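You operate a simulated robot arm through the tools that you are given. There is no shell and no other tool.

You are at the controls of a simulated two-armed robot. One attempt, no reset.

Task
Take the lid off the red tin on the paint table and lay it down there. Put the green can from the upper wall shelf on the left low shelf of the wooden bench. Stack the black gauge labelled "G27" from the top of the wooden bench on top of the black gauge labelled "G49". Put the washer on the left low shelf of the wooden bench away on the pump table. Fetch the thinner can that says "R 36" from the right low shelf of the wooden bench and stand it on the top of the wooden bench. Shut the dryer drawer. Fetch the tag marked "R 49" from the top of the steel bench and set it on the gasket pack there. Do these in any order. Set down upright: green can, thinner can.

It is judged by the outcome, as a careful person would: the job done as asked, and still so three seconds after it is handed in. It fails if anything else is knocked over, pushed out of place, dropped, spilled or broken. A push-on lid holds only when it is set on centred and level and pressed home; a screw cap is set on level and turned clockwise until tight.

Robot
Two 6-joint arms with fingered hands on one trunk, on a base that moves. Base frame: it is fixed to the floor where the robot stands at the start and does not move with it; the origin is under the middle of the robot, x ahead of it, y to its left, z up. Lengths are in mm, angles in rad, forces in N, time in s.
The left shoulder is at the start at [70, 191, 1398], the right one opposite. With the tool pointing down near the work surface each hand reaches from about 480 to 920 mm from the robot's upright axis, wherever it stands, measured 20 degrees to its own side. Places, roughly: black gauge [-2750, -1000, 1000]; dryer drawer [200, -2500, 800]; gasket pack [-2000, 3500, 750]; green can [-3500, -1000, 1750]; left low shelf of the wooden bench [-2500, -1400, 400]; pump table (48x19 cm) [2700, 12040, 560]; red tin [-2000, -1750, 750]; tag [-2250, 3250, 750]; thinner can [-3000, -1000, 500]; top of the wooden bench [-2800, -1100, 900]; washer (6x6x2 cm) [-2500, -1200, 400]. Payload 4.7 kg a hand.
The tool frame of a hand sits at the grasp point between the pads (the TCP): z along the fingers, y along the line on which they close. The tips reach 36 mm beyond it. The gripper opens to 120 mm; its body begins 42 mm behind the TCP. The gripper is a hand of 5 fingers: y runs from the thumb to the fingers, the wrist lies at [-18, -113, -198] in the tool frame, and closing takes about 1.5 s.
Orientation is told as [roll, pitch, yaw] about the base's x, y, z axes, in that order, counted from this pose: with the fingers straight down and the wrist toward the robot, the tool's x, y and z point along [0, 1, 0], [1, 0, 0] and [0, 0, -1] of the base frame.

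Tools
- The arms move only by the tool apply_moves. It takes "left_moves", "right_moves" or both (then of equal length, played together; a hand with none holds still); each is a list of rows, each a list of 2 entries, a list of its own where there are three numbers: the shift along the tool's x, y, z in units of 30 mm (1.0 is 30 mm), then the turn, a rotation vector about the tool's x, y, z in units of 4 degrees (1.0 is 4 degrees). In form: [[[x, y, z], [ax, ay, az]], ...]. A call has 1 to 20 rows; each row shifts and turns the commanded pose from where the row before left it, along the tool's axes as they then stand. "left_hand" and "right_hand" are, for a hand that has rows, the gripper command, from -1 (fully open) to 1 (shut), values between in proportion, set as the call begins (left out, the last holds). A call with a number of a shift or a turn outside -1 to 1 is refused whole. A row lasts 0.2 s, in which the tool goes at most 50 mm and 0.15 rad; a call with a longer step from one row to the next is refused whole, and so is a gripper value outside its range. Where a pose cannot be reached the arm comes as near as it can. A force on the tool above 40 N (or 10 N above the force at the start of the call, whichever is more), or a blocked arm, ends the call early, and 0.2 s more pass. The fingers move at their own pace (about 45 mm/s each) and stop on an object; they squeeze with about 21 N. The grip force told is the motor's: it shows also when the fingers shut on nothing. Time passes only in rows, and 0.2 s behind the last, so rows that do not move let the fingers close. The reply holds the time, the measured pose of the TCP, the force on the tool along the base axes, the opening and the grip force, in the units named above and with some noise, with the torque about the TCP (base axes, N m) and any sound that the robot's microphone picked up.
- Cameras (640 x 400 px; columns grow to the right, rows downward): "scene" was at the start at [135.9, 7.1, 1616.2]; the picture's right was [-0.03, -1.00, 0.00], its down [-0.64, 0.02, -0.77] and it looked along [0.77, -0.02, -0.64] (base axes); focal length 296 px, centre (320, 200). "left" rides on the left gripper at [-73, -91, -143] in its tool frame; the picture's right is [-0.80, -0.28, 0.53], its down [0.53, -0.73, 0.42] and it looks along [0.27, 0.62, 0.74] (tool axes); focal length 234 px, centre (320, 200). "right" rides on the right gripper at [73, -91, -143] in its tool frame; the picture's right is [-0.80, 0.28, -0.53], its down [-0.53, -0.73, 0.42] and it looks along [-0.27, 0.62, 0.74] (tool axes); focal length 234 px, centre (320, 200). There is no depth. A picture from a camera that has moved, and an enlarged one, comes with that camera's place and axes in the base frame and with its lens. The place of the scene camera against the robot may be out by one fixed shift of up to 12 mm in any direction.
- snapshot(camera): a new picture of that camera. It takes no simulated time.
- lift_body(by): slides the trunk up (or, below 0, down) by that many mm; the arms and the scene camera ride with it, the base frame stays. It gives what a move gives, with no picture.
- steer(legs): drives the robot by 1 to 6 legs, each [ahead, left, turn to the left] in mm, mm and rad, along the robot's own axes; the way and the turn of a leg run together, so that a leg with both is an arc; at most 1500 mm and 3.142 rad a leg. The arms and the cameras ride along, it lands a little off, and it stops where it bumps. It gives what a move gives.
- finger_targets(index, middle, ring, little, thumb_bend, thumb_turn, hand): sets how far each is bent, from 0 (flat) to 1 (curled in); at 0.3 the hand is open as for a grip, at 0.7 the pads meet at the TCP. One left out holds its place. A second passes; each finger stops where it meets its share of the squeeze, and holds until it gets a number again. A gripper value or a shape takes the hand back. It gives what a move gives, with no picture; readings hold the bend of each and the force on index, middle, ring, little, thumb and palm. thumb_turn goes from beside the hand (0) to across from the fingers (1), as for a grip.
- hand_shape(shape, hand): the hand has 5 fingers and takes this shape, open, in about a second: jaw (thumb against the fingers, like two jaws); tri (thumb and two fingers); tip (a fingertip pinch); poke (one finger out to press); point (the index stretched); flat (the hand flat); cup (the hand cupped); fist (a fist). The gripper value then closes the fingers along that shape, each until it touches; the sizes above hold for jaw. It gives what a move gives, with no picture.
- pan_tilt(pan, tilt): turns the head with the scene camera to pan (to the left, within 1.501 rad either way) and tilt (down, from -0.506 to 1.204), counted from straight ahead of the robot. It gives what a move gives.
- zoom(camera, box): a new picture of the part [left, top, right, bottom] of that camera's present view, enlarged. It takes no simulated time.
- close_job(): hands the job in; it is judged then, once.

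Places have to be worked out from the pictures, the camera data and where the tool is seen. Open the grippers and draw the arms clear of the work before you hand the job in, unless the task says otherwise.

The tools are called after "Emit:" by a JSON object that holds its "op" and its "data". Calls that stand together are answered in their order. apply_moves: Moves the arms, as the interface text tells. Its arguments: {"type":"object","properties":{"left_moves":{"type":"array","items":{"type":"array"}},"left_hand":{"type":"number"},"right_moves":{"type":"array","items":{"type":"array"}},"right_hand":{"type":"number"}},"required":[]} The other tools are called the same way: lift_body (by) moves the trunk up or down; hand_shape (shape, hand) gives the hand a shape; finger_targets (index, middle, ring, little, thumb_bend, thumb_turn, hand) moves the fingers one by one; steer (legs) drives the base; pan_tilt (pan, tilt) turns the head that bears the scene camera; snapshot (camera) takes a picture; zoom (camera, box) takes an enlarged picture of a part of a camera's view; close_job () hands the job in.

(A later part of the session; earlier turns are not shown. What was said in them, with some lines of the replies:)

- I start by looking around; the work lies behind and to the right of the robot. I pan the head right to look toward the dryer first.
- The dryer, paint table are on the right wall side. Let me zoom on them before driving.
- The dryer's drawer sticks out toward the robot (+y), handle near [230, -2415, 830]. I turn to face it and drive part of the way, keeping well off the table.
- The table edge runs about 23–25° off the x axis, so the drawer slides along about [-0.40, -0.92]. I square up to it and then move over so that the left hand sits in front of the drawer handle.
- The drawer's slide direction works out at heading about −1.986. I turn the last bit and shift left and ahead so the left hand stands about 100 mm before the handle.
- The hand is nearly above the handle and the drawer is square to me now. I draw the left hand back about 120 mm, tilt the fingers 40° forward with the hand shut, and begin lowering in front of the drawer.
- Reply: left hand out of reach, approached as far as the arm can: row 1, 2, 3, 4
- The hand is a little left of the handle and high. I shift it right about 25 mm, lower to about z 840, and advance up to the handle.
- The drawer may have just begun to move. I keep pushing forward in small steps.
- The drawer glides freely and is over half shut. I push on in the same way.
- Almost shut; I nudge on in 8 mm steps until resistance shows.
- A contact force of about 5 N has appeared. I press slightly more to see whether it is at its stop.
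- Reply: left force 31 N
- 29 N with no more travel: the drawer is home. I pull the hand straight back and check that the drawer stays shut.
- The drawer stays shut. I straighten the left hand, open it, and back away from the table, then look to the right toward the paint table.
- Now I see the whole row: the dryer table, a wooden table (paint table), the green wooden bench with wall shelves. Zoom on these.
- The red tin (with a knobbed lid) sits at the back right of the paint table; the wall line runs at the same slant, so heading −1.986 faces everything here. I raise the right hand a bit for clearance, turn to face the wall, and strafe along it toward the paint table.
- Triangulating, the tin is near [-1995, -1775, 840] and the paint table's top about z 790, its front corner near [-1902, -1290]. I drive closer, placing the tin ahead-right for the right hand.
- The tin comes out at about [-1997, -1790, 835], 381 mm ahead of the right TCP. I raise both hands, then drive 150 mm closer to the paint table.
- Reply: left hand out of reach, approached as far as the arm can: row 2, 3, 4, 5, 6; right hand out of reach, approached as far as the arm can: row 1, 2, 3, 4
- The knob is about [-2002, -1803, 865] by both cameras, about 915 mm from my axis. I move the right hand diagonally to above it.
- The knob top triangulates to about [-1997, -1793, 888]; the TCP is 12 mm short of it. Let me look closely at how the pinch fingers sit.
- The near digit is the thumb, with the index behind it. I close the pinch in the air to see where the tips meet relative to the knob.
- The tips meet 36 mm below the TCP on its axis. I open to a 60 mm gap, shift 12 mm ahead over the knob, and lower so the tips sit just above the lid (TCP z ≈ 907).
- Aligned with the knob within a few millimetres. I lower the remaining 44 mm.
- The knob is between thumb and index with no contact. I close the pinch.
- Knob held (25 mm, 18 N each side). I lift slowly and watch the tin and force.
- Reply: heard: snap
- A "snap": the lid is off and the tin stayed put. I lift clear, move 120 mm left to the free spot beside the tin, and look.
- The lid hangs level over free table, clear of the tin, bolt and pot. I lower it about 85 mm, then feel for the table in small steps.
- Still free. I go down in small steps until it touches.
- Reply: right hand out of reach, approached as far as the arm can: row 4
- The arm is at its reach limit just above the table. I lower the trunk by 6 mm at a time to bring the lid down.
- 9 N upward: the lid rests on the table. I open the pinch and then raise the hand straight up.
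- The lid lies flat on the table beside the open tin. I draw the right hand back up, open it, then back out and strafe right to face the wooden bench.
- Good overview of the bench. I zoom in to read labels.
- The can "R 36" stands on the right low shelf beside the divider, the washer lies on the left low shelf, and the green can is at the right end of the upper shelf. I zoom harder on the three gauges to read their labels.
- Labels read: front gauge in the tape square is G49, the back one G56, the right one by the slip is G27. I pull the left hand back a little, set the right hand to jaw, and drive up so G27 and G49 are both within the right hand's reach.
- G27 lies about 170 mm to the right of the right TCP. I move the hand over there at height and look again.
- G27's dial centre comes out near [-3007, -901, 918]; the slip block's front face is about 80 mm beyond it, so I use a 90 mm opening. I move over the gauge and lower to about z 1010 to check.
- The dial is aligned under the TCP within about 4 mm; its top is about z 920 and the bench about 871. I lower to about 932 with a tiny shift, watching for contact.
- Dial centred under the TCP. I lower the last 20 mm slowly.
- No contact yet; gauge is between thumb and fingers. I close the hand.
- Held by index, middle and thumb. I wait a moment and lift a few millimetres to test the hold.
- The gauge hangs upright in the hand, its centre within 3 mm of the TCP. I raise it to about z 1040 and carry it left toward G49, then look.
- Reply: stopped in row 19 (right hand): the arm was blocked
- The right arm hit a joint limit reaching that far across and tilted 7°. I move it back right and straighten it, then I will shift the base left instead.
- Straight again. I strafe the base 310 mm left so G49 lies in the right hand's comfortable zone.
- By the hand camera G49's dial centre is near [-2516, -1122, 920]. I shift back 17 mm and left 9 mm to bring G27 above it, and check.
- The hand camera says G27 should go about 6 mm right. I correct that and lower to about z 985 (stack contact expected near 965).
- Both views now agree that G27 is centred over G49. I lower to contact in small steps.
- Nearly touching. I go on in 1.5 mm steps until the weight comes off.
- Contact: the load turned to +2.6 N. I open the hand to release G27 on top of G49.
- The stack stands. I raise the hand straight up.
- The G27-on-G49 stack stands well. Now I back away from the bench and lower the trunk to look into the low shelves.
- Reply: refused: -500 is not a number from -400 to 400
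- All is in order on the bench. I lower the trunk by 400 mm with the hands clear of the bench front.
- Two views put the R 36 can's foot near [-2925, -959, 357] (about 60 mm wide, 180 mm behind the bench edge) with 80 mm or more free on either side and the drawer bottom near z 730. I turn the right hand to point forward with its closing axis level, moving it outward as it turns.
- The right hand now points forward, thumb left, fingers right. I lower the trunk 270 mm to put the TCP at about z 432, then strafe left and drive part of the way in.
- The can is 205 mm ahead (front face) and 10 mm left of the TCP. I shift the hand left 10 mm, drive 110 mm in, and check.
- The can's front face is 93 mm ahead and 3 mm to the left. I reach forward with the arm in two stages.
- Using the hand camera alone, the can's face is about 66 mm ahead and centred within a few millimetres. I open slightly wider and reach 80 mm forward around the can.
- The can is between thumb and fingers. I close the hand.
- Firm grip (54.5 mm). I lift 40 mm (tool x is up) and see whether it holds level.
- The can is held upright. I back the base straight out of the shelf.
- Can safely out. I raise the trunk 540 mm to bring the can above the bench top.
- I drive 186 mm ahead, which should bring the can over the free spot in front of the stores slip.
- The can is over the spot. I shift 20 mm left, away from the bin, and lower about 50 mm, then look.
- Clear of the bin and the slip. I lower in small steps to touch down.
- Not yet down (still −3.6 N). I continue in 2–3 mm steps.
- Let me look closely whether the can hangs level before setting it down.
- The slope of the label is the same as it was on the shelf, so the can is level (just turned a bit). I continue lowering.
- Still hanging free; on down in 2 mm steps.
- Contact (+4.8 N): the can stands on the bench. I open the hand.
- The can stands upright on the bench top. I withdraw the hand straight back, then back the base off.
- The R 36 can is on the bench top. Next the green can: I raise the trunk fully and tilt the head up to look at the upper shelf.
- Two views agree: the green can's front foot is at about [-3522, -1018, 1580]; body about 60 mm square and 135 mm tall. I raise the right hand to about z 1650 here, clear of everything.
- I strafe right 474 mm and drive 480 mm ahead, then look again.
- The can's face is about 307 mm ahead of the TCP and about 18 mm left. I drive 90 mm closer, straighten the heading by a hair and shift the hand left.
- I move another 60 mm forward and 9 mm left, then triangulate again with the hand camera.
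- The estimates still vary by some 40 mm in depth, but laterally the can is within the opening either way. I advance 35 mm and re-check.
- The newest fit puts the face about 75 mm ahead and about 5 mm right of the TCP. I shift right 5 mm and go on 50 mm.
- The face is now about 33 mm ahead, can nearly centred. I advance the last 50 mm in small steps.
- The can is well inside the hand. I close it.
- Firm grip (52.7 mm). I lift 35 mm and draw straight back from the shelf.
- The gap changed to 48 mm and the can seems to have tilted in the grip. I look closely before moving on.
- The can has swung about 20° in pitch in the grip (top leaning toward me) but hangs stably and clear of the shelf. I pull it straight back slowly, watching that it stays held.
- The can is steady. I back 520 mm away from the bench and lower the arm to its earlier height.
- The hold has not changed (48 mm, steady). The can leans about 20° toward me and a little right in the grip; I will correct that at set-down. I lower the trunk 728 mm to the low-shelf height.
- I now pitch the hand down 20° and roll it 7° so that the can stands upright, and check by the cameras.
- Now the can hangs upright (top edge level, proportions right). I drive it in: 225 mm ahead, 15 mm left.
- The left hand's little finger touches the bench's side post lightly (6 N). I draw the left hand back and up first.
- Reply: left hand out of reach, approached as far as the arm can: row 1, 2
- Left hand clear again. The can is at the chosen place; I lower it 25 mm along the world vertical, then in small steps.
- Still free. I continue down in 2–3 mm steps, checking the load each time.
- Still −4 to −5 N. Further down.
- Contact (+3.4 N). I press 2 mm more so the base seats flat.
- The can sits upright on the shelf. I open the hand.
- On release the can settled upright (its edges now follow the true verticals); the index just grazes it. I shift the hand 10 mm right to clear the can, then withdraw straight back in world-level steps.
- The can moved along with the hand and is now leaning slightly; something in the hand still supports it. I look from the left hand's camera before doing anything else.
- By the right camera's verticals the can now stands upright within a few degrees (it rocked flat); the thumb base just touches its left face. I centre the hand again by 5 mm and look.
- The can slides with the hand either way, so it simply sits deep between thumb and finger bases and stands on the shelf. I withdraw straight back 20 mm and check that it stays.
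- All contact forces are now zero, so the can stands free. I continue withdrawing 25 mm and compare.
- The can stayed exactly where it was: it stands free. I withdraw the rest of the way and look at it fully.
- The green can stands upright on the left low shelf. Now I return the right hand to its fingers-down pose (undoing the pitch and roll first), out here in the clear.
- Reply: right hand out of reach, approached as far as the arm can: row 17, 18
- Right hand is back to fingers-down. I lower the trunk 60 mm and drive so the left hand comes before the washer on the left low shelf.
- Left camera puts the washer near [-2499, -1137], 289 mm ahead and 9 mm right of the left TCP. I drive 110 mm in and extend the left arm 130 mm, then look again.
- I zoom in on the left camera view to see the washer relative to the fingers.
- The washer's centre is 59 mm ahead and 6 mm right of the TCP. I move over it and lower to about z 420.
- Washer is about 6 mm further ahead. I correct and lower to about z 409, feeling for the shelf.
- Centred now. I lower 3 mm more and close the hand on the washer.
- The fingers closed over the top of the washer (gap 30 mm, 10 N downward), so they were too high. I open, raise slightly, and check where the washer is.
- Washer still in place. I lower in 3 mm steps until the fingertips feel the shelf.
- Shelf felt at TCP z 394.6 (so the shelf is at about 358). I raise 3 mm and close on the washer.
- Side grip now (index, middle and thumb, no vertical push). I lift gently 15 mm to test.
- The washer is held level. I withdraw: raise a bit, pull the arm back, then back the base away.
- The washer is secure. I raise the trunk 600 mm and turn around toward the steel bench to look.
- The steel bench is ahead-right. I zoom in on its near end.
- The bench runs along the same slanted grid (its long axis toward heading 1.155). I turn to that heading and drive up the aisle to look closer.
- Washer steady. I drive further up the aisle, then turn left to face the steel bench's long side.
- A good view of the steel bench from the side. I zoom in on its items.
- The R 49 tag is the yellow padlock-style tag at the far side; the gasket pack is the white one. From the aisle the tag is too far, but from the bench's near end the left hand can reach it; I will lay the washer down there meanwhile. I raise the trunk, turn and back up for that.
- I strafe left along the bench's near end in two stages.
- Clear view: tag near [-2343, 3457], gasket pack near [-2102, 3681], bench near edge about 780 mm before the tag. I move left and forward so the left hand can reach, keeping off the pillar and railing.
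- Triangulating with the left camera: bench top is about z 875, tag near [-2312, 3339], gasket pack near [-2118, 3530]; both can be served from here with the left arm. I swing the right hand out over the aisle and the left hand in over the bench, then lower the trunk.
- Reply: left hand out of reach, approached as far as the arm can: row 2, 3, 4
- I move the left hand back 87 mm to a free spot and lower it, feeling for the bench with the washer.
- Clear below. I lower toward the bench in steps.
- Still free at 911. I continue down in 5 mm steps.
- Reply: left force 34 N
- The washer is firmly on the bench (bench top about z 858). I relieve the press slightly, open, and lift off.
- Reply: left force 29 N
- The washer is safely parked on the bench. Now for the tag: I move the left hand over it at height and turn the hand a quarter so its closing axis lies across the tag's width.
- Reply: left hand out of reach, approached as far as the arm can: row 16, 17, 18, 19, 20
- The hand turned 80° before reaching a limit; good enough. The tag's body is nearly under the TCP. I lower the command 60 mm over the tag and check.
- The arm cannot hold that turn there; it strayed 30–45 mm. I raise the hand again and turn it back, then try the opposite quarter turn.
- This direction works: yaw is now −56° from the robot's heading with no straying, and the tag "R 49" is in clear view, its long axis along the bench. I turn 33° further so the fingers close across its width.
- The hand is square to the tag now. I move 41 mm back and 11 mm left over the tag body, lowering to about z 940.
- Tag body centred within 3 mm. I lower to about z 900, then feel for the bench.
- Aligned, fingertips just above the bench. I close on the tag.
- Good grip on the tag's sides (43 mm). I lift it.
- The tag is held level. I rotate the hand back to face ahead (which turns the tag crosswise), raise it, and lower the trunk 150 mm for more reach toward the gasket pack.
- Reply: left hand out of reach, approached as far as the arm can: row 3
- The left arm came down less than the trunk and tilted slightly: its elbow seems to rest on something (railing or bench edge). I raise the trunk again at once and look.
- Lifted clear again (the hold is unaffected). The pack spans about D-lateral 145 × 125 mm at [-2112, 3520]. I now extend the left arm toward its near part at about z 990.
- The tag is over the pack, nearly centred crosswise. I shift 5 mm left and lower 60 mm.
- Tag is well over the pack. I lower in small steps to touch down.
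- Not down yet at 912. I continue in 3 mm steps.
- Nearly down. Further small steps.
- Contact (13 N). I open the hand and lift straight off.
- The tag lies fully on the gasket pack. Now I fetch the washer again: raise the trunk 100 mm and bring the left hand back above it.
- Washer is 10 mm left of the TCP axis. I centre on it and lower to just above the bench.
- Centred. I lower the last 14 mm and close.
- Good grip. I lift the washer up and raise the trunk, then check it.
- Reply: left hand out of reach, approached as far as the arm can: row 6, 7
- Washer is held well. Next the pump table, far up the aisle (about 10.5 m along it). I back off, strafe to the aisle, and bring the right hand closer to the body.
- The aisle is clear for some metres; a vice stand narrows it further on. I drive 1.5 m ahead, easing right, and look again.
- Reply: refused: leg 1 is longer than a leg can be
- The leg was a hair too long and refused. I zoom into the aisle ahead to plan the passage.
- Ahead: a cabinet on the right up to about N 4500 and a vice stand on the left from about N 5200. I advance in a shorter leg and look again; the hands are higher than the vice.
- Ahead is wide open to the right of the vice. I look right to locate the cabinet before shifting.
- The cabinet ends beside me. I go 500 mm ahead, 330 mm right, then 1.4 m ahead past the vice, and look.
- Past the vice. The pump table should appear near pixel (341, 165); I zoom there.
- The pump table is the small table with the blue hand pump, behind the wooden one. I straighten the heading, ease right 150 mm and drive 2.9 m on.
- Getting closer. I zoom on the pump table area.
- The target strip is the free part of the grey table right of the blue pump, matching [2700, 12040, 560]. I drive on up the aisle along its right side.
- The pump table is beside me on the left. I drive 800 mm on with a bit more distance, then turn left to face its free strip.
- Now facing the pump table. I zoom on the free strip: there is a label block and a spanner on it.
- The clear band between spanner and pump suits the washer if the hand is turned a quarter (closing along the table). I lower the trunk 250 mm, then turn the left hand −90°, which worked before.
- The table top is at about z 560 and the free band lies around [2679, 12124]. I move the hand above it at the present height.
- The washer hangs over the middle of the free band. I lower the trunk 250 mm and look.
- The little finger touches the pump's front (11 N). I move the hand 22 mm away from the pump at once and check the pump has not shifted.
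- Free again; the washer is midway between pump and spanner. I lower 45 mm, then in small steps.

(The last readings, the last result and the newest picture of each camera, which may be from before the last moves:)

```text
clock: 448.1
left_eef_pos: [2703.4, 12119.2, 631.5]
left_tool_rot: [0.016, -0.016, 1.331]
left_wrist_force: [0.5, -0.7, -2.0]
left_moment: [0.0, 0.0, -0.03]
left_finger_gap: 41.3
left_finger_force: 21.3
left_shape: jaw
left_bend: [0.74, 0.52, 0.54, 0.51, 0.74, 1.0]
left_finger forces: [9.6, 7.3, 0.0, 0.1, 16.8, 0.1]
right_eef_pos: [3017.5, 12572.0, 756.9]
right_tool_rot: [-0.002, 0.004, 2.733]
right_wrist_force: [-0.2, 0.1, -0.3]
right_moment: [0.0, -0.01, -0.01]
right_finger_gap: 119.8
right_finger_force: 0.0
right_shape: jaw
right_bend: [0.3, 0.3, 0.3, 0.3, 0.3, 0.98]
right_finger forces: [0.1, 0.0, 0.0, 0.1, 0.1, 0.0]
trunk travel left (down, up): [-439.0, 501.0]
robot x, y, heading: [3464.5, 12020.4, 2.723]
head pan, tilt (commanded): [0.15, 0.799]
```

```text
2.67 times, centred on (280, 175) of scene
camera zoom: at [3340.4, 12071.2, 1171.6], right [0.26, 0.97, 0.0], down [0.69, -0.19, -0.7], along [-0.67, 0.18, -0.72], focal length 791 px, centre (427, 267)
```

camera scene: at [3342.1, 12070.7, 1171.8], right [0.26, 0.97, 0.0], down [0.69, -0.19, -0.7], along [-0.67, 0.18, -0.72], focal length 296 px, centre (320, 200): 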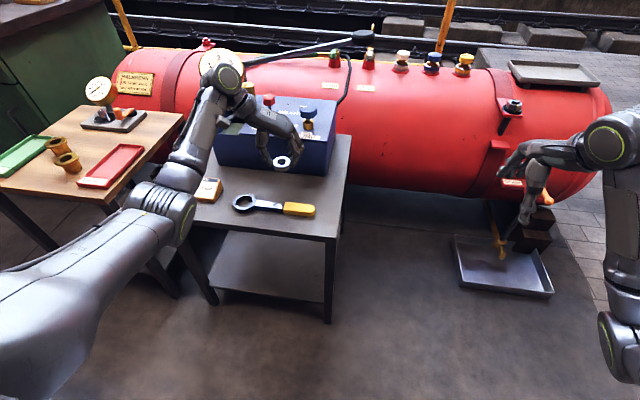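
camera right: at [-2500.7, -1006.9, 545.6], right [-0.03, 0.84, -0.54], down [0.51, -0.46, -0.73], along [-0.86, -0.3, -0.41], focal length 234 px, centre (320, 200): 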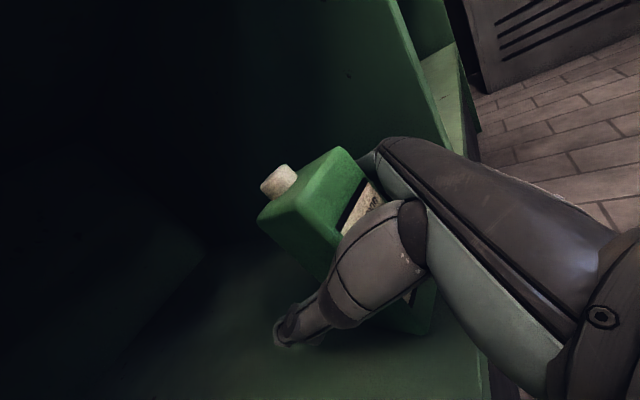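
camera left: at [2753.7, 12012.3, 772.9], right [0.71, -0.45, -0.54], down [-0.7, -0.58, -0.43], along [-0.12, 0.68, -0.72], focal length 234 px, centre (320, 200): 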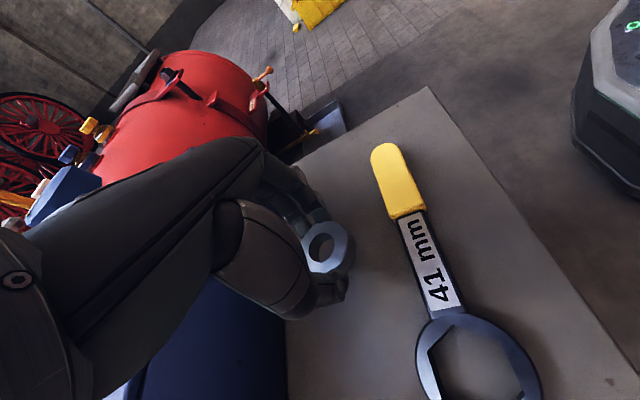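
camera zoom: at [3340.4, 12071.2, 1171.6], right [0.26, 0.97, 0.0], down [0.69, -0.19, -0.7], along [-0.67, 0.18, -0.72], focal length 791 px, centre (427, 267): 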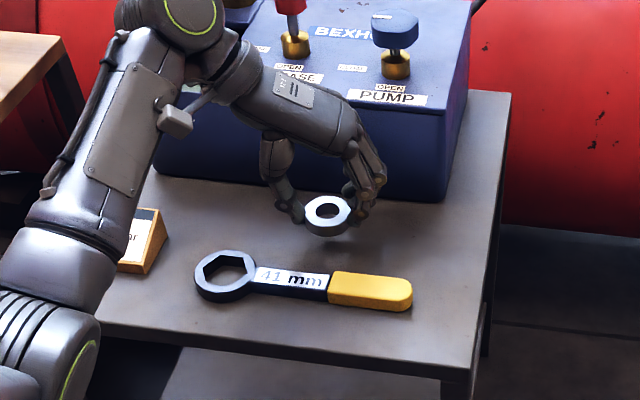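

Good clearance all round. I go on down to touch.

Emit:
{"op": "apply_moves", "data": {"left_moves": [[[0, 0, 0.4], [0, 0, 0]], [[0, 0, 0.2], [0, 0, 0]]]}}

Emit:
{"op": "apply_moves", "data": {"left_moves": [[[0, 0, 0.13], [0, 0, 0]]]}}

Emit:
{"op": "apply_moves", "data": {"left_moves": [[[0, 0, 0.13], [0, 0, 0]]]}}

Emit:
{"op": "apply_moves", "data": {"left_moves": [[[0, 0, 0.1], [0, 0, 0]]]}}

```text
clock: 448.7
left_eef_pos: [2703.4, 12120.5, 613.1]
left_tool_rot: [0.016, -0.016, 1.329]
left_wrist_force: [0.0, 0.2, -1.8]
left_moment: [-0.05, -0.04, -0.02]
left_finger_gap: 41.5
left_finger_force: 21.4
left_shape: jaw
left_bend: [0.74, 0.52, 0.54, 0.51, 0.74, 1.0]
left_finger forces: [9.5, 7.3, 0.1, 0.1, 16.8, 0.1]
right_eef_pos: [3017.4, 12572.3, 757.5]
right_tool_rot: [-0.002, 0.003, 2.735]
right_wrist_force: [-1.2, -0.3, -0.5]
right_moment: [0.0, 0.07, -0.02]
right_finger_gap: 119.9
right_finger_force: 0.0
right_shape: jaw
right_bend: [0.3, 0.3, 0.3, 0.3, 0.3, 0.98]
right_finger forces: [0.1, 0.1, 0.1, 0.0, 0.0, 0.0]
trunk travel left (down, up): [-439.0, 501.0]
robot x, y, heading: [3464.1, 12020.8, 2.732]
head pan, tilt (commanded): [0.15, 0.799]
```

```text
clock: 449.1
left_eef_pos: [2702.1, 12120.8, 608.5]
left_tool_rot: [0.015, -0.016, 1.329]
left_wrist_force: [-0.8, 0.5, -2.5]
left_moment: [0.03, 0.01, 0.0]
left_finger_gap: 41.5
left_finger_force: 20.9
left_shape: jaw
left_bend: [0.74, 0.52, 0.54, 0.51, 0.74, 1.0]
left_finger forces: [9.6, 7.3, 0.0, 0.0, 16.8, 0.0]
right_eef_pos: [3017.7, 12571.4, 756.1]
right_tool_rot: [-0.004, 0.003, 2.733]
right_wrist_force: [0.3, -0.6, 0.3]
right_moment: [0.02, 0.02, 0.02]
right_finger_gap: 119.9
right_finger_force: 0.0
right_shape: jaw
right_bend: [0.3, 0.3, 0.3, 0.3, 0.3, 0.98]
right_finger forces: [0.0, 0.1, 0.0, 0.1, 0.0, 0.0]
trunk travel left (down, up): [-439.0, 501.0]
robot x, y, heading: [3465.0, 12021.6, 2.73]
head pan, tilt (commanded): [0.15, 0.799]
```

```text
clock: 449.5
left_eef_pos: [2701.0, 12119.8, 605.1]
left_tool_rot: [0.016, -0.015, 1.329]
left_wrist_force: [-0.6, 0.2, -2.3]
left_moment: [-0.02, -0.04, 0.0]
left_finger_gap: 41.4
left_finger_force: 20.5
left_shape: jaw
left_bend: [0.74, 0.52, 0.54, 0.51, 0.74, 1.0]
left_finger forces: [9.7, 7.3, 0.1, 0.0, 16.8, 0.0]
right_eef_pos: [3016.9, 12572.4, 757.9]
right_tool_rot: [-0.001, 0.004, 2.732]
right_wrist_force: [-0.3, -0.4, -0.7]
right_moment: [-0.01, 0.0, 0.02]
right_finger_gap: 119.8
right_finger_force: 0.1
right_shape: jaw
right_bend: [0.3, 0.3, 0.3, 0.3, 0.3, 0.98]
right_finger forces: [0.0, 0.1, 0.0, 0.0, 0.0, 0.1]
trunk travel left (down, up): [-439.0, 501.0]
robot x, y, heading: [3466.1, 12022.5, 2.732]
head pan, tilt (commanded): [0.15, 0.799]
```

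```text
clock: 449.9
left_eef_pos: [2702.8, 12120.9, 602.2]
left_tool_rot: [0.016, -0.016, 1.331]
left_wrist_force: [-0.5, 0.5, -1.6]
left_moment: [-0.01, 0.0, 0.02]
left_finger_gap: 41.5
left_finger_force: 20.6
left_shape: jaw
left_bend: [0.74, 0.52, 0.54, 0.51, 0.74, 1.0]
left_finger forces: [9.5, 7.3, 0.1, 0.0, 16.8, 0.0]
right_eef_pos: [3016.5, 12571.4, 758.3]
right_tool_rot: [-0.001, 0.003, 2.733]
right_wrist_force: [-0.6, 1.0, 0.0]
right_moment: [-0.01, 0.0, -0.02]
right_finger_gap: 119.7
right_finger_force: 0.1
right_shape: jaw
right_bend: [0.3, 0.3, 0.3, 0.3, 0.3, 0.98]
right_finger forces: [0.0, 0.0, 0.0, 0.0, 0.1, 0.0]
trunk travel left (down, up): [-439.0, 501.0]
robot x, y, heading: [3462.6, 12018.5, 2.724]
head pan, tilt (commanded): [0.15, 0.799]
```

Still free at 602. A few more 3 mm steps.

Emit:
{"op": "apply_moves", "data": {"left_moves": [[[0, 0, 0.1], [0, 0, 0]]]}}

Emit:
{"op": "apply_moves", "data": {"left_moves": [[[0, 0, 0.1], [0, 0, 0]]]}}

Emit:
{"op": "zoom", "data": {"camera": "scene", "box": [230, 110, 350, 220]}}

```text
clock: 450.3
left_eef_pos: [2700.6, 12121.0, 599.1]
left_tool_rot: [0.016, -0.015, 1.328]
left_wrist_force: [-1.0, -0.2, -1.8]
left_moment: [-0.04, 0.02, 0.01]
left_finger_gap: 41.3
left_finger_force: 21.5
left_shape: jaw
left_bend: [0.74, 0.52, 0.54, 0.51, 0.74, 1.0]
left_finger forces: [9.6, 7.3, 0.0, 0.1, 16.8, 0.1]
right_eef_pos: [3016.9, 12572.8, 757.1]
right_tool_rot: [-0.002, 0.004, 2.733]
right_wrist_force: [-0.7, -0.9, 0.9]
right_moment: [-0.02, -0.01, -0.01]
right_finger_gap: 119.9
right_finger_force: 0.0
right_shape: jaw
right_bend: [0.3, 0.3, 0.3, 0.3, 0.3, 0.98]
right_finger forces: [0.1, 0.0, 0.1, 0.0, 0.0, 0.0]
trunk travel left (down, up): [-439.0, 501.0]
robot x, y, heading: [3466.0, 12020.2, 2.723]
head pan, tilt (commanded): [0.15, 0.799]
```

```text
clock: 450.7
left_eef_pos: [2702.0, 12120.2, 597.2]
left_tool_rot: [0.019, -0.014, 1.328]
left_wrist_force: [-0.7, -0.1, 4.4]
left_moment: [0.0, -0.02, 0.02]
left_finger_gap: 41.7
left_finger_force: 21.0
left_shape: jaw
left_bend: [0.74, 0.52, 0.54, 0.51, 0.74, 1.0]
left_finger forces: [9.8, 7.1, 0.0, 0.0, 19.2, 0.0]
right_eef_pos: [3016.8, 12571.6, 758.5]
right_tool_rot: [-0.001, 0.003, 2.735]
right_wrist_force: [-0.8, 0.1, 0.8]
right_moment: [0.03, 0.0, 0.01]
right_finger_gap: 120.0
right_finger_force: 0.0
right_shape: jaw
right_bend: [0.3, 0.3, 0.3, 0.3, 0.3, 0.98]
right_finger forces: [0.0, 0.1, 0.1, 0.0, 0.1, 0.1]
trunk travel left (down, up): [-439.0, 501.0]
robot x, y, heading: [3464.8, 12018.4, 2.727]
head pan, tilt (commanded): [0.15, 0.799]
```

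```text
3.64 times, centred on (290, 165) of scene
camera zoom: at [3341.2, 12071.0, 1171.8], right [0.26, 0.97, 0.0], down [0.69, -0.19, -0.7], along [-0.67, 0.18, -0.72], focal length 1078 px, centre (429, 327)
```

zoom: 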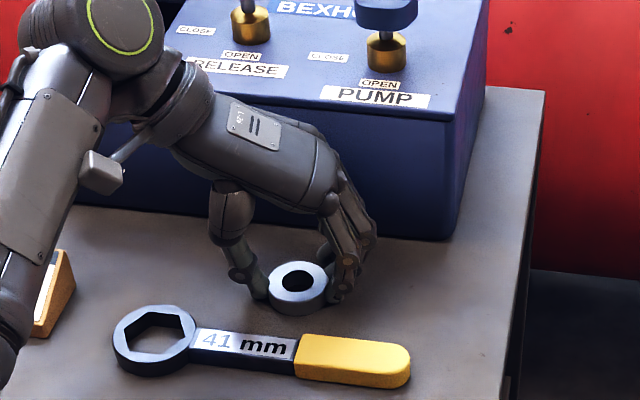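

The washer is down (+4.4 N). I open and lift straight off.

Emit:
{"op": "apply_moves", "data": {"left_moves": [[[0, 0, 0], [0, 0, 0]], [[0, 0, 0], [0, 0, 0]], [[0, 0, 0], [0, 0, 0]], [[0, 0, 0], [0, 0, 0]], [[0, 0, 0], [0, 0, 0]]], "left_hand": -0.4}}

Emit:
{"op": "apply_moves", "data": {"left_moves": [[[0, 0, -0.3], [0, 0, 0]], [[0, 0, -0.6], [0, 0, 0]], [[0, 0, -0.9], [0, 0, 0]], [[0, 0, -0.9], [0, 0, 0]]]}}

Emit:
{"op": "snapshot", "data": {"camera": "left"}}

Emit:
{"op": "zoom", "data": {"camera": "scene", "box": [180, 80, 380, 260]}}

```text
clock: 451.9
left_eef_pos: [2702.5, 12119.8, 598.2]
left_tool_rot: [0.017, -0.016, 1.331]
left_wrist_force: [0.9, 2.6, 6.4]
left_moment: [-0.27, 0.05, 0.01]
left_finger_gap: 81.9
left_finger_force: 0.0
left_shape: jaw
left_bend: [0.27, 0.38, 0.35, 0.35, 0.61, 1.0]
left_finger forces: [0.0, 0.0, 0.0, 0.1, 7.0, 0.1]
right_eef_pos: [3017.6, 12571.8, 757.3]
right_tool_rot: [-0.001, 0.004, 2.734]
right_wrist_force: [0.3, 0.0, -0.4]
right_moment: [-0.04, -0.02, -0.04]
right_finger_gap: 120.1
right_finger_force: 0.0
right_shape: jaw
right_bend: [0.3, 0.3, 0.3, 0.3, 0.3, 0.98]
right_finger forces: [0.0, 0.0, 0.0, 0.1, 0.0, 0.0]
trunk travel left (down, up): [-439.0, 501.0]
robot x, y, heading: [3466.8, 12016.4, 2.728]
head pan, tilt (commanded): [0.15, 0.799]
```

```text
clock: 452.9
left_eef_pos: [2702.0, 12118.8, 678.1]
left_tool_rot: [0.016, -0.017, 1.331]
left_wrist_force: [-0.8, -0.4, -0.5]
left_moment: [0.0, 0.0, 0.01]
left_finger_gap: 83.8
left_finger_force: 0.1
left_shape: jaw
left_bend: [0.27, 0.37, 0.35, 0.35, 0.6, 0.99]
left_finger forces: [0.1, 0.1, 0.0, 0.0, 0.1, 0.0]
right_eef_pos: [3017.6, 12572.6, 758.2]
right_tool_rot: [-0.003, 0.004, 2.733]
right_wrist_force: [-0.8, 0.9, 0.3]
right_moment: [-0.03, 0.02, 0.01]
right_finger_gap: 120.0
right_finger_force: 0.0
right_shape: jaw
right_bend: [0.3, 0.3, 0.3, 0.3, 0.3, 0.98]
right_finger forces: [0.1, 0.0, 0.0, 0.0, 0.0, 0.0]
trunk travel left (down, up): [-439.0, 501.0]
robot x, y, heading: [3466.6, 12020.9, 2.727]
head pan, tilt (commanded): [0.15, 0.799]
```

```text
taken
camera left: at [2752.6, 12011.3, 820.0], right [0.71, -0.45, -0.54], down [-0.7, -0.58, -0.43], along [-0.12, 0.68, -0.72], focal length 234 px, centre (320, 200)
```

left: 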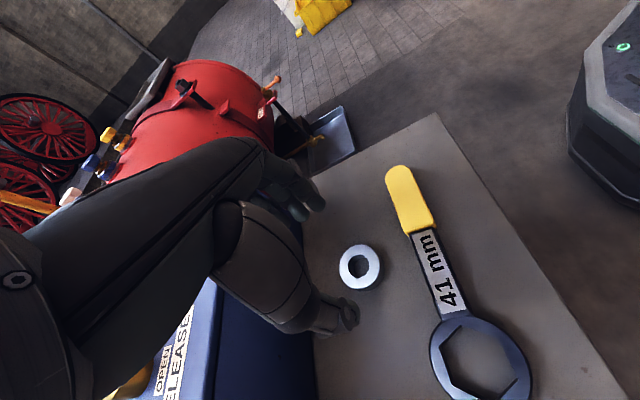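

```text
2.22 times, centred on (280, 170) of scene
camera zoom: at [3341.0, 12071.2, 1171.6], right [0.26, 0.97, 0.0], down [0.69, -0.19, -0.7], along [-0.67, 0.18, -0.72], focal length 659 px, centre (409, 267)
```

zoom: 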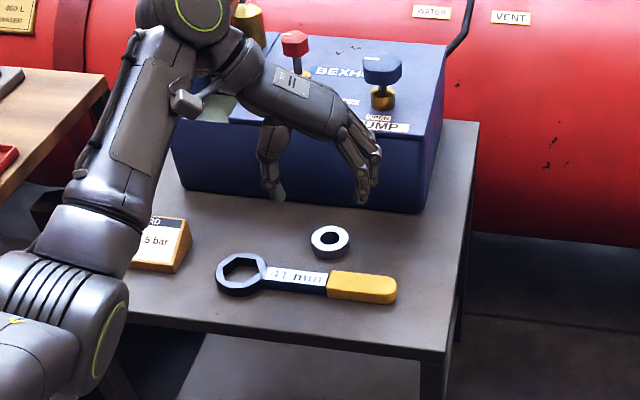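

The washer lies flat in the free strip of the pump table, clear of pump and spanner. I raise the trunk, open the hand fully, and back away.

Emit:
{"op": "lift_body", "data": {"by": 350}}

Emit:
{"op": "apply_moves", "data": {"left_moves": [[[-0.8, 0, 0], [0, 0, 0]], [[-0.9, 0, 0], [0, 0, 0]], [[-0.9, 0, 0], [0, 0, 0]], [[-0.9, 0, 0], [0, 0, 0]], [[-0.9, 0, 0], [0, 0, 0]]], "left_hand": -1}}

Emit:
{"op": "steer", "data": {"legs": [[-400, 0, 0]]}}

Emit:
{"op": "snapshot", "data": {"camera": "scene"}}

Emit:
{"op": "zoom", "data": {"camera": "scene", "box": [200, 120, 360, 240]}}

```text
clock: 456.3
left_eef_pos: [2701.1, 12118.9, 1028.3]
left_tool_rot: [0.015, -0.015, 1.33]
left_wrist_force: [0.0, -0.6, 0.3]
left_moment: [0.0, -0.01, 0.0]
left_finger_gap: 83.5
left_finger_force: 0.1
left_shape: jaw
left_bend: [0.27, 0.37, 0.35, 0.35, 0.6, 0.99]
left_finger forces: [0.0, 0.0, 0.0, 0.0, 0.0, 0.0]
right_eef_pos: [3017.1, 12572.3, 1107.1]
right_tool_rot: [-0.002, 0.002, 2.733]
right_wrist_force: [-0.1, 0.0, -0.6]
right_moment: [0.0, -0.03, -0.03]
right_finger_gap: 120.0
right_finger_force: 0.1
right_shape: jaw
right_bend: [0.3, 0.3, 0.3, 0.3, 0.3, 0.98]
right_finger forces: [0.0, 0.0, 0.1, 0.1, 0.1, 0.1]
trunk travel left (down, up): [-789.0, 151.0]
robot x, y, heading: [3464.0, 12020.9, 2.73]
head pan, tilt (commanded): [0.15, 0.799]
```

```text
clock: 457.5
left_eef_pos: [2830.6, 12086.6, 1027.1]
left_tool_rot: [0.016, -0.015, 1.329]
left_wrist_force: [-0.3, -0.1, 0.2]
left_moment: [0.04, 0.01, 0.01]
left_finger_gap: 119.5
left_finger_force: 0.0
left_shape: jaw
left_bend: [0.3, 0.3, 0.3, 0.3, 0.3, 0.98]
left_finger forces: [0.0, 0.1, 0.0, 0.1, 0.0, 0.0]
right_eef_pos: [3018.0, 12572.5, 1107.3]
right_tool_rot: [-0.002, 0.003, 2.734]
right_wrist_force: [0.2, -1.2, 0.1]
right_moment: [-0.01, 0.0, 0.02]
right_finger_gap: 120.0
right_finger_force: 0.1
right_shape: jaw
right_bend: [0.3, 0.3, 0.3, 0.3, 0.3, 0.98]
right_finger forces: [0.0, 0.0, 0.0, 0.1, 0.0, 0.0]
trunk travel left (down, up): [-789.0, 151.0]
robot x, y, heading: [3467.5, 12024.2, 2.729]
head pan, tilt (commanded): [0.15, 0.799]
```

```text
clock: 460.0
left_eef_pos: [3198.9, 11926.0, 1024.6]
left_tool_rot: [0.016, -0.017, 1.329]
left_wrist_force: [0.0, 0.5, -0.1]
left_moment: [-0.03, 0.01, 0.01]
left_finger_gap: 119.5
left_finger_force: 0.1
left_shape: jaw
left_bend: [0.3, 0.3, 0.3, 0.3, 0.3, 0.98]
left_finger forces: [0.1, 0.1, 0.0, 0.0, 0.1, 0.1]
right_eef_pos: [3387.0, 12410.5, 1107.8]
right_tool_rot: [-0.002, 0.003, 2.73]
right_wrist_force: [-0.1, 0.1, 0.4]
right_moment: [0.01, 0.0, 0.02]
right_finger_gap: 120.0
right_finger_force: 0.0
right_shape: jaw
right_bend: [0.3, 0.3, 0.3, 0.3, 0.3, 0.98]
right_finger forces: [0.0, 0.1, 0.1, 0.0, 0.0, 0.1]
trunk travel left (down, up): [-789.0, 151.0]
robot x, y, heading: [3833.4, 11859.4, 2.726]
head pan, tilt (commanded): [0.15, 0.799]
```

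```text
taken
camera scene: at [3709.1, 11909.6, 1521.5], right [0.26, 0.97, 0.0], down [0.69, -0.19, -0.7], along [-0.67, 0.18, -0.72], focal length 296 px, centre (320, 200)
```

scene: 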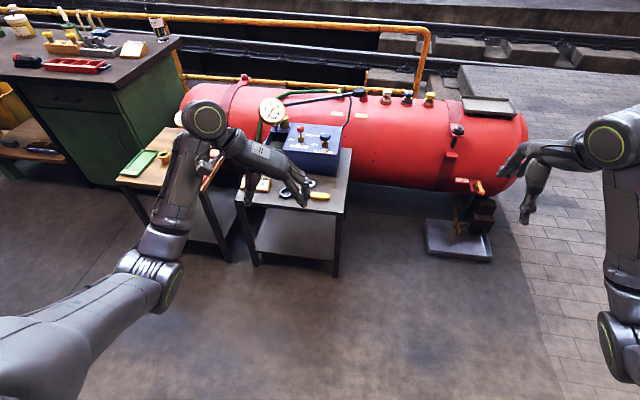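

```text
3.33 times, centred on (280, 180) of scene
camera zoom: at [3709.1, 11909.6, 1521.5], right [0.26, 0.97, 0.0], down [0.69, -0.19, -0.7], along [-0.67, 0.18, -0.72], focal length 988 px, centre (453, 267)
```

zoom: 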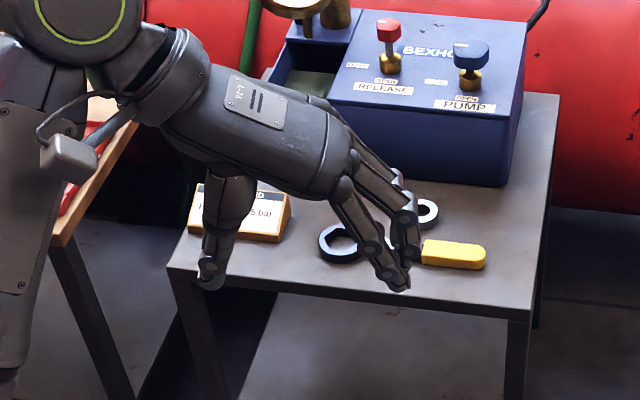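

Everything is in place: drawer shut, lid laid by the tin, G27 on G49, R 36 can on the bench top, green can on the left low shelf, R 49 tag on the gasket pack, washer on the pump table. Both hands are open and clear, so I hand the job in.

Emit:
{"op": "close_job", "data": {}}

```text
The job is handed in.
```

I finished all seven tasks and handed the job in. It has not been judged yet.

- **Red tin:** the lid came off with a snap. It lies flat on the paint table beside the tin.
- **Green can:** it stands upright on the left low shelf of the wooden bench, about 25 mm from the shelf's front edge. It swung in the grip on the way down, but it stood free once I let go.
- **Gauges:** G27 stands centred on top of G49.
- **Washer:** it lies flat on the pump table, between the pump and the spanner. I parked it on the steel bench for a while because I needed the left hand for the tag.
- **Thinner can R 36:** it stands upright on top of the wooden bench, in front of the stores slip.
- **Dryer drawer:** it is pushed home. It took 29 N with no more travel and stayed shut.
- **Tag R 49:** it lies wholly on the white gasket pack.

There were three unplanned touches:

- **Bench post:** the left little finger touched the wooden bench's side post at about 6 N.
- **Pump:** the same finger touched the pump at about 11 N. I measured the pump's position on its table before and after, and it had not moved.
- **Left arm:** while I lowered the trunk at the steel bench, the left arm came to rest on something, probably the railing or the bench edge. I raised the trunk at once, and nothing on the bench looked moved.

I did not drive back for a last look at the paint table, the wooden bench or the steel bench. Each item there was standing or lying still when I left it.
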